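You operate a simulated robot arm through the tools that you are given. There is no shell and no other tool. Be economical: measure what you need, move in short steps, check, and stop when the job is done.

Carry out the task below with a simulated robot arm. There is one attempt and no reset: what you move stays moved.

TASK
Turn the thermostat dial to 30 C.
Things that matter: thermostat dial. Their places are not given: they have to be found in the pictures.

It is judged by the outcome, as a careful person would: the job done as asked, and still so three seconds after it is handed in. It fails if anything else is knocked over, pushed out of place, dropped, spilled or broken.

THE ROBOT
A 6-joint arm with a two-finger parallel gripper, fixed in place. Base frame: the origin is at the foot of the arm, x ahead of it, y to its left, z up. Lengths are in mm, angles in rad, forces in N, time in s.
Its first joint turns from -1.152 to 1.152 rad. Payload 2.9 kg.
Tool frame: the origin (TCP) lies between the finger pads and is the grasp point; the fingertips stand 30 mm ahead of it; z points along the fingers, y is the line along which they close. The gripper opens to 110 mm. The fingers are 20 mm wide and 10 mm thick; the gripper's body (48 by 112 mm) begins 55 mm behind the TCP.
Orientation is that of the tool frame in the base frame, as a unit quaternion [x, y, z, w]. With the fingers straight down and closing along the base's y, the tool's x points along the base's -x, its y along +y and its z along -z.

THE INTERFACE
- The arm moves only by the tool arm_command. Its argument "deltas" is a list of rows, each a list of 3 entries, a list of its own where there are three numbers: the shift along the base's x, y, z in mm, then the turn, a rotation vector about the base's x, y, z in rad, then the finger opening in mm, from 0 to 110. In form: [[[tx, ty, tz], [wx, wy, wz], grip], ...]. A call has 1 to 12 rows; each row shifts and turns the commanded pose from where the row before left it. A row lasts 0.2 s, in which the tool goes at most 50 mm and 0.15 rad; a call with a longer step from one row to the next is refused whole, and so is a gripper value outside its range. A pose out of reach is approached as far as the arm can. The call stops where the force on the tool passes 40 N (or 10 N more than at its start, if that is more) or the arm is blocked; 0.2 s more then pass. The fingers move at their own pace (about 108 mm/s each) and stop on an object; they squeeze with about 30 N. The grip force told is the motor's: it shows also when the fingers shut on nothing. Time passes only in rows, and 0.2 s behind the last, so rows that do not move let the fingers close. It gives the time, the measured TCP pose, the force on the tool (base axes), the opening and the grip force at its end, in the units of the frame above (readings bear some noise), and new pictures: "show" is both (left out), scene, wrist or none.
- Cameras (640 x 400 px; columns grow to the right, rows downward): "scene" is fixed at [86.6, 438.5, 1390.9]; the picture's right is [-0.66, -0.75, 0.00], its down [-0.31, 0.28, -0.91] and it looks along [0.68, -0.60, -0.42] (base axes); focal length 355 px, centre (320, 200). "wrist" rides on the gripper at [-36, 0, -57] in the tool frame; the picture's right is [0.00, -1.00, 0.00], its down [0.97, 0.00, -0.24] and it looks along [0.24, 0.00, 0.97] (tool axes); focal length 218 px, centre (320, 200).
- pixel_to_xyz(camera, pixels): for up to 12 pixels [column, row] of the newest picture of that camera ("zoom" is the newest enlarged one), the place [x, y, z] in the base frame of the surface seen there, good to about 3 mm, but the place of the scene camera against the robot may be out by one fixed shift of up to 12 mm in any direction. No time passes.
- zoom(camera, box): a new picture of the part [left, top, right, bottom] of that camera's present view, enlarged. No time passes.
- job_done(): hands the job in; it is judged then, once.

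Work in short steps. Measure before you move; look again where a grasp or a placing could have gone wrong, and mend it. You have 60 turns and 120 pictures in all, those below and enlarged ones among them. Open the gripper and draw the arm clear of the work before you hand the job in, unless the task says otherwise; then end with one line.

The tools are called after "Emit:" as name(argument=value, ...) on one line, values as JSON. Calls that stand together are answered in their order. arm_command: Moves the arm, as the interface text tells. Its arguments: {"type":"object","properties":{"deltas":{"type":"array","items":{"type":"array"}},"show":{"type":"string","enum":["both","scene","wrist","none"]}},"required":["deltas"]} The other tools are called the same way: pixel_to_xyz (camera, pixels) gives the place of the surface under pixels of a picture; zoom (camera, box) takes an enlarged picture of a part of a camera's view; job_done () hands the job in.

At the start:

```text
time: 0.0
position: [451.0, -26.3, 1100.0]
tool_rot: [0.0, 1.0, -0.001, 0.0]
wrist_force: [0.1, 0.0, -0.1]
opening: 109.8
finger_force: 0.0
```

scene: 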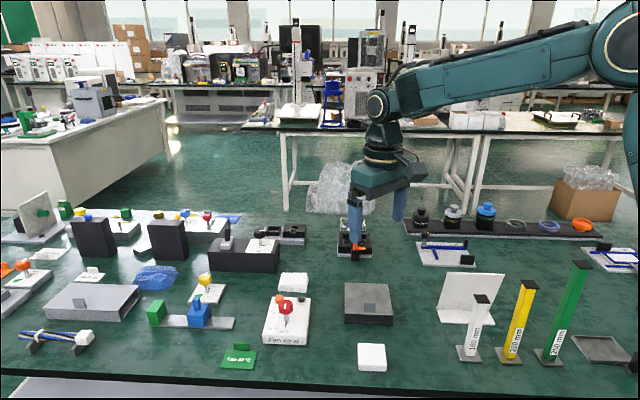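
wrist: 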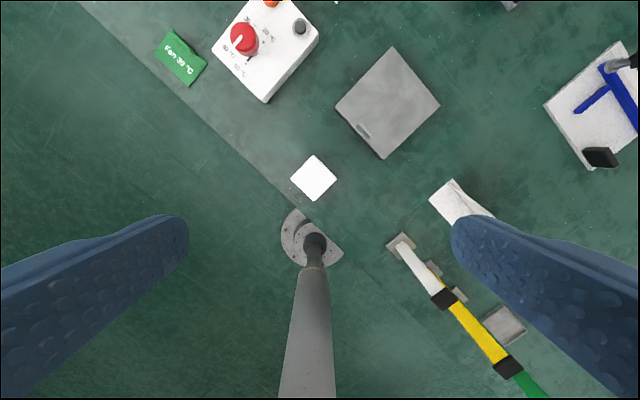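

The dial seems to be the red knob on the white box (scene ~ (286,308), wrist (243,40)). I zoom in on both.

Emit:
zoom(camera="scene", box=[210, 260, 330, 380])

Emit:
zoom(camera="wrist", box=[150, 0, 330, 110])

Emit:
pixel_to_xyz(camera="wrist", pixels=[[240, 38], [250, 52], [300, 27], [265, 100], [217, 47], [318, 42], [265, 70], [180, 60]])

```text
3.33 times, centred on (270, 320) of scene
```

zoom: 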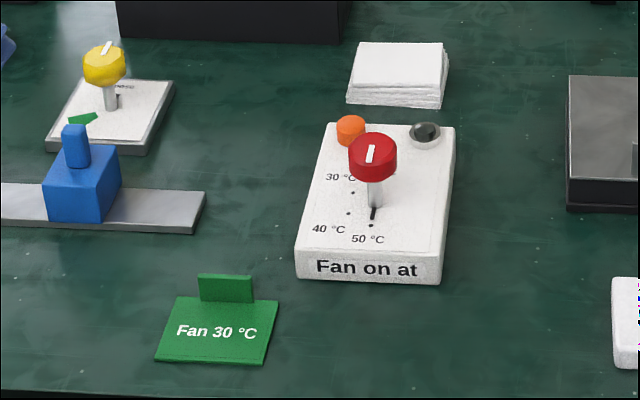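

```text
3.56 times, centred on (240, 55) of wrist
```

zoom: 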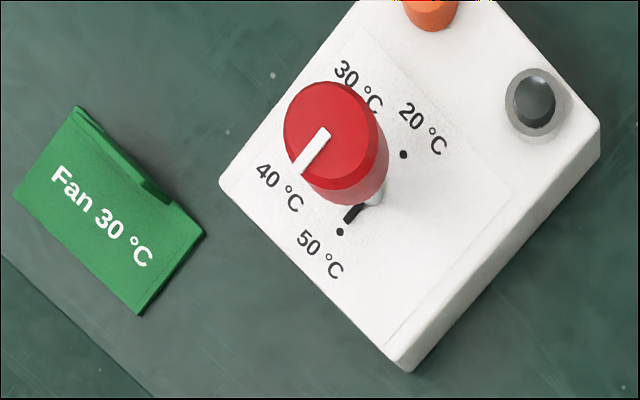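

```text
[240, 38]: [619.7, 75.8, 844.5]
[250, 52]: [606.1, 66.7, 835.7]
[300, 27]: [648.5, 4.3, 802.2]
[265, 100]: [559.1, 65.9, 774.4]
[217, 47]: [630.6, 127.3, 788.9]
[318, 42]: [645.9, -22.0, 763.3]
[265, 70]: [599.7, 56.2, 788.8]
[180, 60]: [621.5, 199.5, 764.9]
```

The dial pointer is at 50 °C. The wrist reading puts the table at z≈764, which does not match the stated 833, so I cross-check with the scene camera.

Emit:
pixel_to_xyz(camera="scene", pixels=[[280, 304], [280, 290], [280, 322], [274, 296], [295, 345], [322, 365], [250, 340], [306, 272], [266, 335], [292, 335], [340, 380]])

Emit:
pixel_to_xyz(camera="wrist", pixels=[[313, 178], [250, 150], [315, 242], [390, 100], [200, 110], [380, 250]])

```text
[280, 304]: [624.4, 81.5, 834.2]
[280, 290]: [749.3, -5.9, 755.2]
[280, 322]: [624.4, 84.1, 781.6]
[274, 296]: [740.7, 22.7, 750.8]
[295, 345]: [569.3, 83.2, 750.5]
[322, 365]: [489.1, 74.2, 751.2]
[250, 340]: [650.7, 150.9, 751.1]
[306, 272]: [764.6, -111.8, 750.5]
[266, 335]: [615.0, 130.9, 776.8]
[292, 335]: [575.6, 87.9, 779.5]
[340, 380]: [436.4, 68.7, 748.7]
```

```text
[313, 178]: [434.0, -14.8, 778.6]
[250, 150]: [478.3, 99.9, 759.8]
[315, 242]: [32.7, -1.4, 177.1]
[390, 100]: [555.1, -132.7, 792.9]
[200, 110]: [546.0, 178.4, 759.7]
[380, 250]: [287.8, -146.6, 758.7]
```

Both cameras agree the table is near z≈755, so I'll trust measurement and descend carefully. First I go above the dial for a vertical look at the marks.

Emit:
arm_command(deltas=[[[35, 25, -25], [0, 0, 0], 110], [[35, 25, -25], [0, 0, 0], 110], [[35, 25, -25], [0, 0, 0], 110], [[34, 24, -25], [0, 0, 0], 110], [[0, 0, 0], [0, 0, 0], 110]])

```text
time: 1.2
position: [590.2, 73.8, 999.5]
tool_rot: [0.0, 1.0, 0.0, 0.0]
wrist_force: [0.3, 0.9, -0.9]
opening: 109.9
finger_force: 0.1
```

scene: 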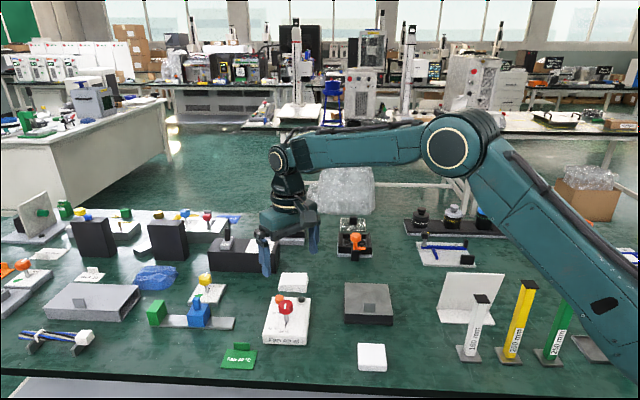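
wrist: 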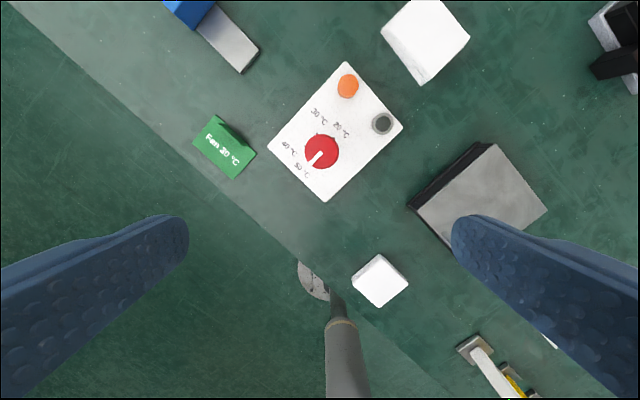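

The dial is at wrist (321,152). I zoom and measure the dial, dots and neighbours.

Emit:
zoom(camera="wrist", box=[265, 60, 409, 204])

Emit:
pixel_to_xyz(camera="wrist", pixels=[[321, 152], [310, 143], [330, 163], [348, 86], [382, 124], [326, 200], [268, 147], [345, 62], [402, 127], [345, 170], [240, 190]])

```text
2.78 times, centred on (337, 132) of wrist
```

zoom: 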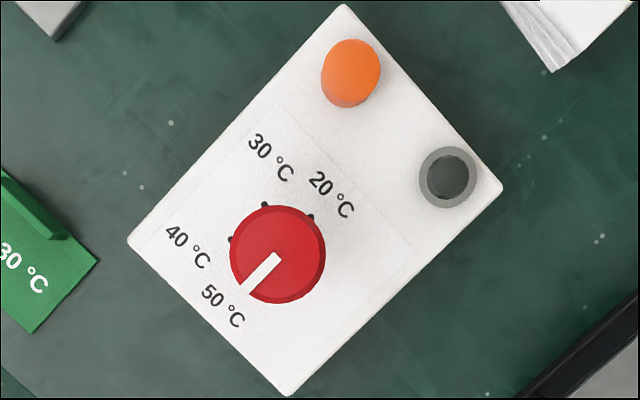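

```text
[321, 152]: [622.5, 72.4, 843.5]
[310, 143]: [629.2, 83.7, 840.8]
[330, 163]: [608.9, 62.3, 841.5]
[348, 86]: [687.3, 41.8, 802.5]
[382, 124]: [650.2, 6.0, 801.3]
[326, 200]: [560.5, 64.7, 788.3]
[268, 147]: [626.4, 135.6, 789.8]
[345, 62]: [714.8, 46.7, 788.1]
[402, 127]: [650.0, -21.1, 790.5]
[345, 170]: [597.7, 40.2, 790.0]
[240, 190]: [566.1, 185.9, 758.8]
```

The dots are at image angles of about 45° (20), 104° (30), 163° (40) and 225° (50), so the dial needs about -120° (clockwise from above). I centre on the dial at (622,72.5), pre-turn +60°, and set the opening to 64.

Emit:
arm_command(deltas=[[[16, -0.6, -20], [0, 0, 0.15], 64], [[16, -0.7, -20], [0, 0, 0.15], 64], [[0, 0, -20], [0, 0, 0.15], 64], [[0, 0, -20], [0, 0, 0.15], 64], [[0, 0, -20], [0, 0, 0.15], 64], [[0, 0, 0], [0, 0, 0.15], 64], [[0, 0, 0], [0, 0, 0.147], 64], [[0, 0, 0], [0, 0, 0], 64]])

```text
time: 3.0
position: [621.6, 71.9, 900.3]
tool_rot: [-0.501, 0.865, 0.001, 0.0]
wrist_force: [-0.4, 1.1, 0.2]
opening: 64.4
finger_force: 0.0
```

scene: 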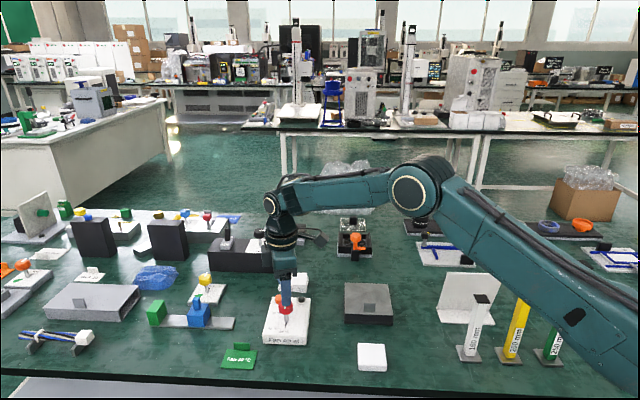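
wrist: 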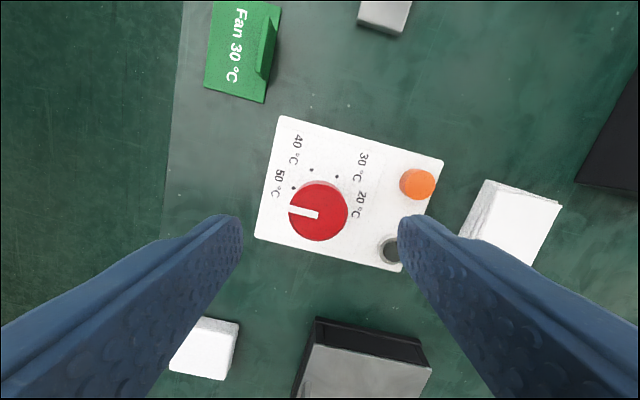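

The dial is centred between the fingers at (319,210). I descend to TCP z≈834 (fingertips about 804, above the panel at 790).

Emit:
arm_command(deltas=[[[0.4, 0.5, -22], [0, 0, 0], 64], [[0, 0, -22], [0, 0, 0], 64], [[0, 0, -22], [0, 0, 0], 64], [[0, 0, 0], [0, 0, 0], 64]])

Emit:
zoom(camera="scene", box=[210, 230, 370, 350])

```text
time: 4.0
position: [621.3, 72.0, 836.0]
tool_rot: [-0.501, 0.866, 0.0, 0.001]
wrist_force: [-1.1, 0.0, 0.2]
opening: 63.9
finger_force: 0.1
```

scene: 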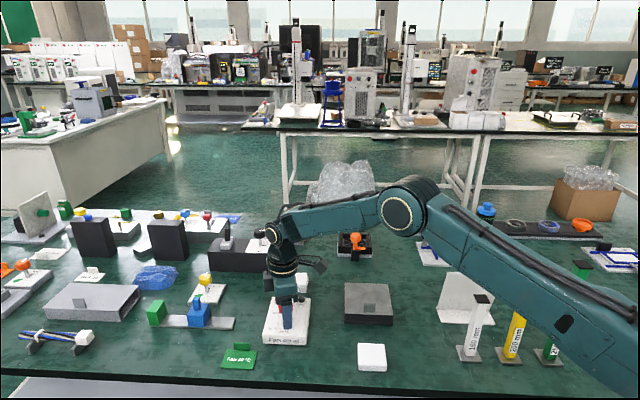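
wrist: 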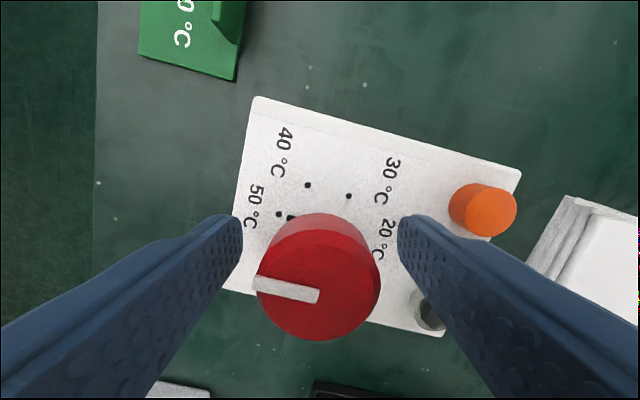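

```text
3.33 times, centred on (290, 290) of scene
```

zoom: 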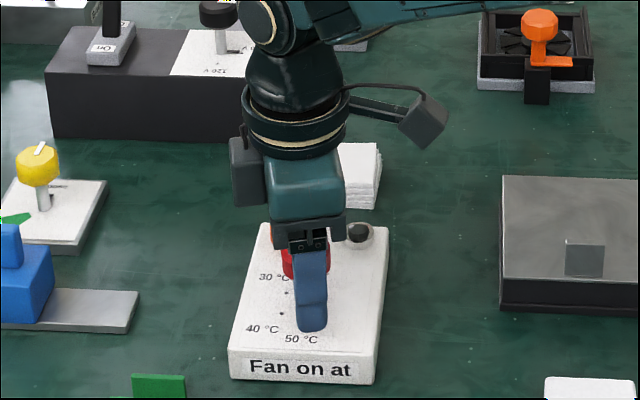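

The fingers straddle the dial without contact, so I close on it.

Emit:
arm_command(deltas=[[[0, 0, 0], [0, 0, 0], 40], [[0, 0, 0], [0, 0, 0], 30], [[0, 0, 0], [0, 0, 0], 20], [[0, 0, 0], [0, 0, 0], 20]], show="wrist")

```text
time: 5.0
position: [621.3, 72.3, 834.3]
tool_rot: [-0.5, 0.866, 0.0, -0.001]
wrist_force: [-4.5, 2.4, -0.5]
opening: 33.8
finger_force: 45.2
```

wrist: 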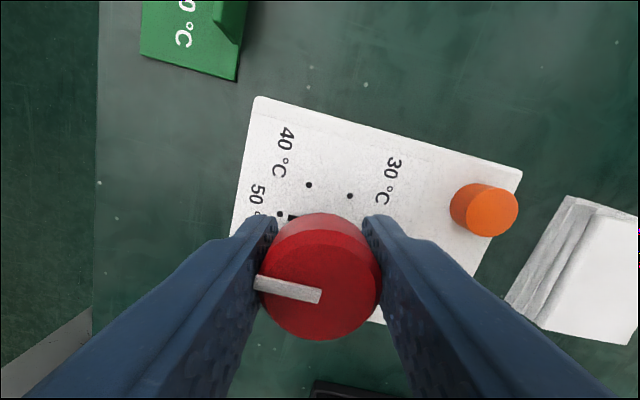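

The dial is held (33.8 mm). I turn -0.6 rad first and check that it follows.

Emit:
arm_command(deltas=[[[0, 0, 0], [0, 0, -0.12], 20], [[0, 0, 0], [0, 0, -0.12], 20], [[0, 0, 0], [0, 0, -0.12], 20], [[0, 0, 0], [0, 0, -0.12], 20], [[0, 0, 0], [0, 0, -0.12], 20]])

```text
time: 6.2
position: [620.1, 72.4, 835.0]
tool_rot: [-0.22, 0.976, 0.0, 0.0]
wrist_force: [-15.7, -2.7, 4.9]
opening: 33.5
finger_force: 44.8
```

scene: 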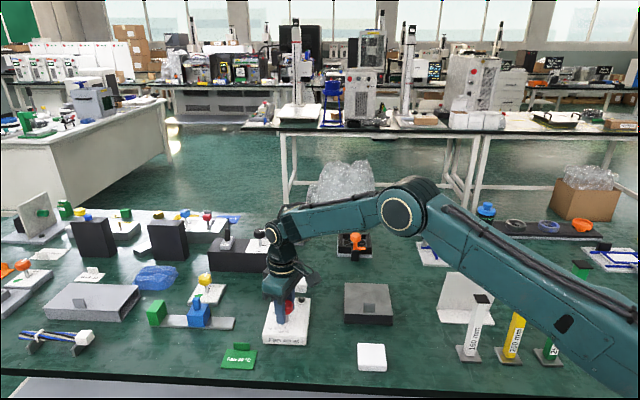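
wrist: 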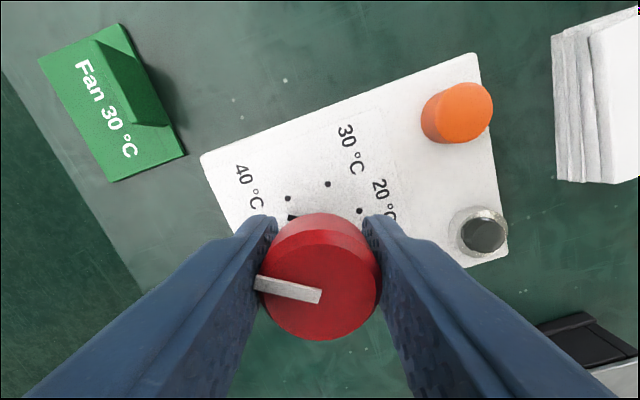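

The dial follows; there is a side load of about -16 N in x, so I shift x by -1.5 mm and go on by -1.2 rad.

Emit:
arm_command(deltas=[[[-1.5, 0, 0], [0, 0, -0.12], 20], [[0, 0, 0], [0, 0, -0.12], 20], [[0, 0, 0], [0, 0, -0.12], 20], [[0, 0, 0], [0, 0, -0.12], 20], [[0, 0, 0], [0, 0, -0.12], 20], [[0, 0, 0], [0, 0, -0.12], 20], [[0, 0, 0], [0, 0, -0.12], 20], [[0, 0, 0], [0, 0, -0.12], 20], [[0, 0, 0], [0, 0, -0.12], 20], [[0, 0, 0], [0, 0, -0.12], 20]])

Emit:
zoom(camera="wrist", box=[200, 120, 440, 270])

```text
time: 8.4
position: [621.7, 70.3, 834.7]
tool_rot: [0.371, 0.928, 0.0, 0.001]
wrist_force: [15.9, -19.2, -2.6]
opening: 33.7
finger_force: 45.2
```

scene: 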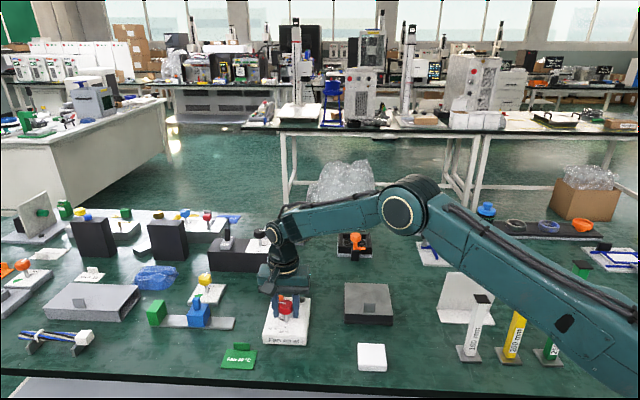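
wrist: 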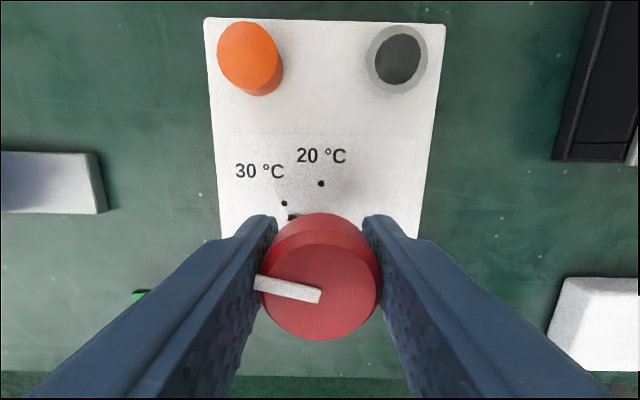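

```text
2.67 times, centred on (320, 195) of wrist
```

zoom: 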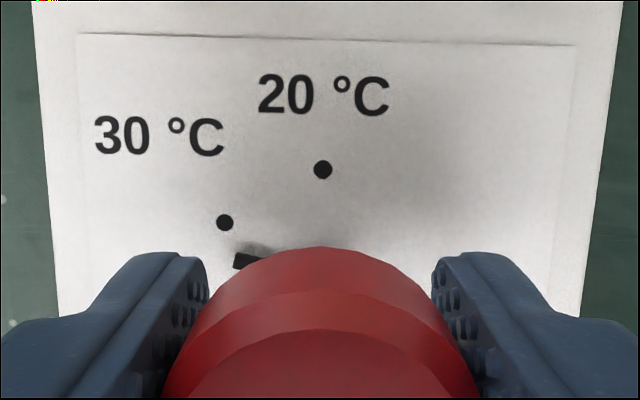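

The dial follows with no slip, and the pointer bar is now just short of the 30 dot. I relieve the side load by shifting toward the measured position and turn the remaining -0.29.

Emit:
arm_command(deltas=[[[1.0, -1.5, 0], [0, 0, 0], 20], [[0, 0, 0], [0, 0, -0.1], 20], [[0.3, -0.3, 0], [0, 0, -0.1], 20], [[0, 0, 0], [0, 0, -0.09], 20], [[0, 0, 0], [0, 0, 0], 20]], show="wrist")

Emit:
zoom(camera="wrist", box=[200, 120, 440, 270])

```text
time: 9.6
position: [620.7, 70.9, 834.6]
tool_rot: [0.499, 0.867, 0.0, -0.001]
wrist_force: [-5.2, -15.3, 10.9]
opening: 33.6
finger_force: 45.3
```

wrist: 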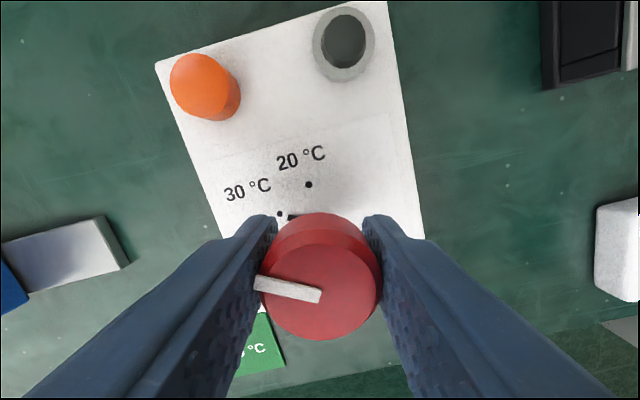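

```text
2.67 times, centred on (320, 195) of wrist
```

zoom: 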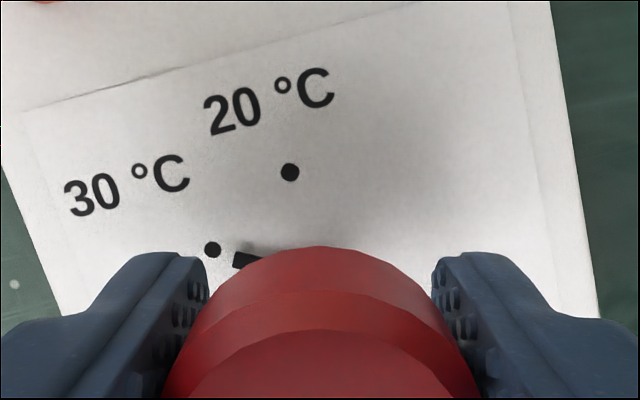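

The pointer-to-dot picture now matches how it was at the 50 dot. I relieve some load, open, rise and look from above.

Emit:
arm_command(deltas=[[[0, 0, 0], [0, 0, 0], 40], [[0, 0, 0], [0, 0, 0], 64], [[0, 0, 0], [0, 0, 0], 64], [[0, 0, 20], [0, 0, 0], 64], [[0, 0, 40], [0, 0, 0], 64], [[-8, 0, 35], [0, 0, 0.15], 64], [[-8, 0, 35], [0, 0, 0.15], 64], [[-8, 0, 35], [0, 0, 0.15], 64], [[-8, 0, 0], [0, 0, 0.15], 64], [[0, 0, 0], [0, 0, 0.15], 64], [[0, 0, 0], [0, 0, 0.15], 64], [[0, 0, 0], [0, 0, 0.147], 64]])

Emit:
zoom(camera="wrist", box=[265, 60, 409, 204])

Emit:
zoom(camera="scene", box=[240, 270, 336, 360])

```text
time: 12.2
position: [591.0, 71.7, 1000.6]
tool_rot: [-0.003, 1.0, 0.0, 0.0]
wrist_force: [-0.4, -0.5, 0.2]
opening: 64.1
finger_force: 0.0
```

scene: 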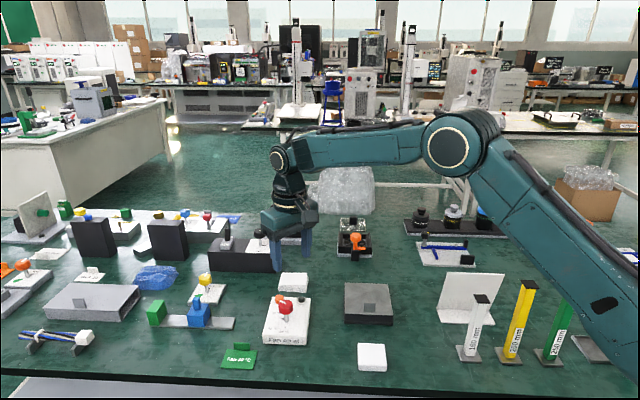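
wrist: 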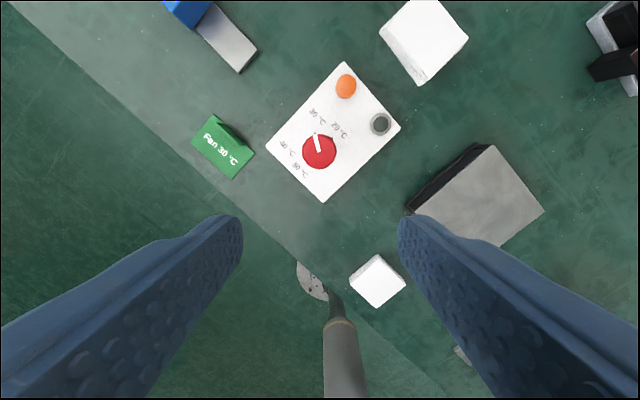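

```text
2.78 times, centred on (337, 132) of wrist
```

zoom: 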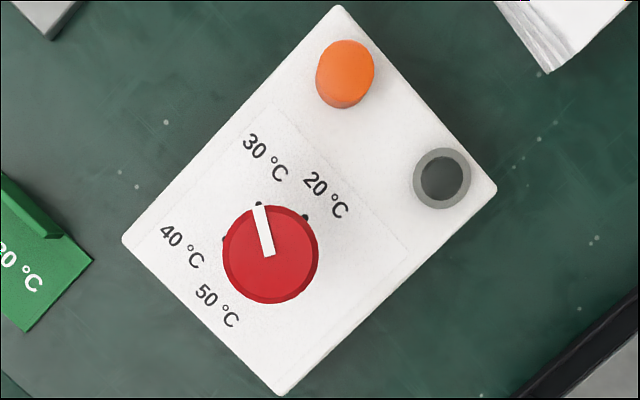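

```text
4.44 times, centred on (288, 315) of scene
```

zoom: 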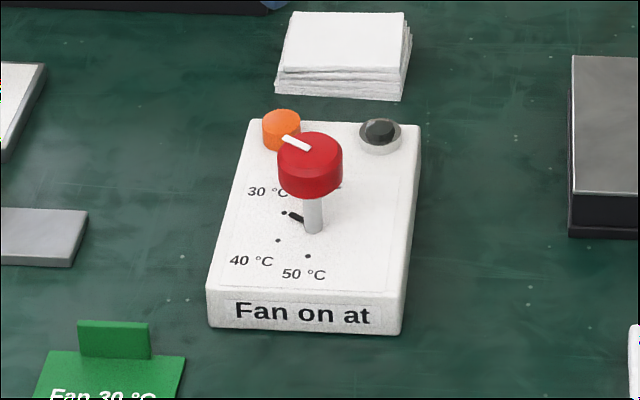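

The pointer is on the 30 dot and the box is in place. A quick look at the other knobs to make sure none of them is the thermostat.

Emit:
zoom(camera="scene", box=[180, 260, 244, 305])

Emit:
zoom(camera="scene", box=[0, 195, 240, 345])

```text
8.89 times, centred on (212, 282) of scene
```

zoom: 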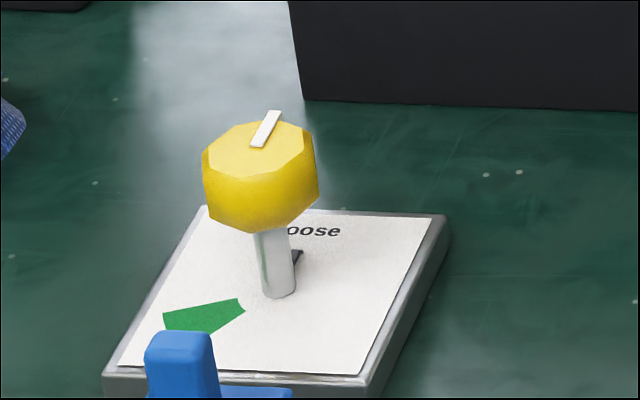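

```text
2.67 times, centred on (120, 270) of scene
```

zoom: 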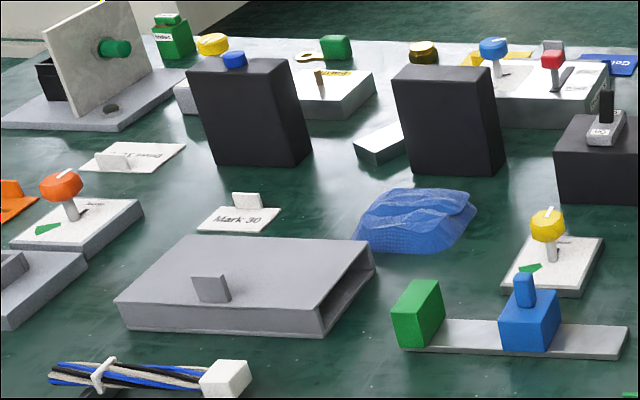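

The red dial is the only one with a °C scale. The gripper is open and the arm is clear of the work, so I hand in.

Emit:
job_done()

```text
The job is handed in.
```

The thermostat dial (the red knob on the "Fan on at" box) now points at 30 °C, turned down from 50 °C, and nothing else was moved.
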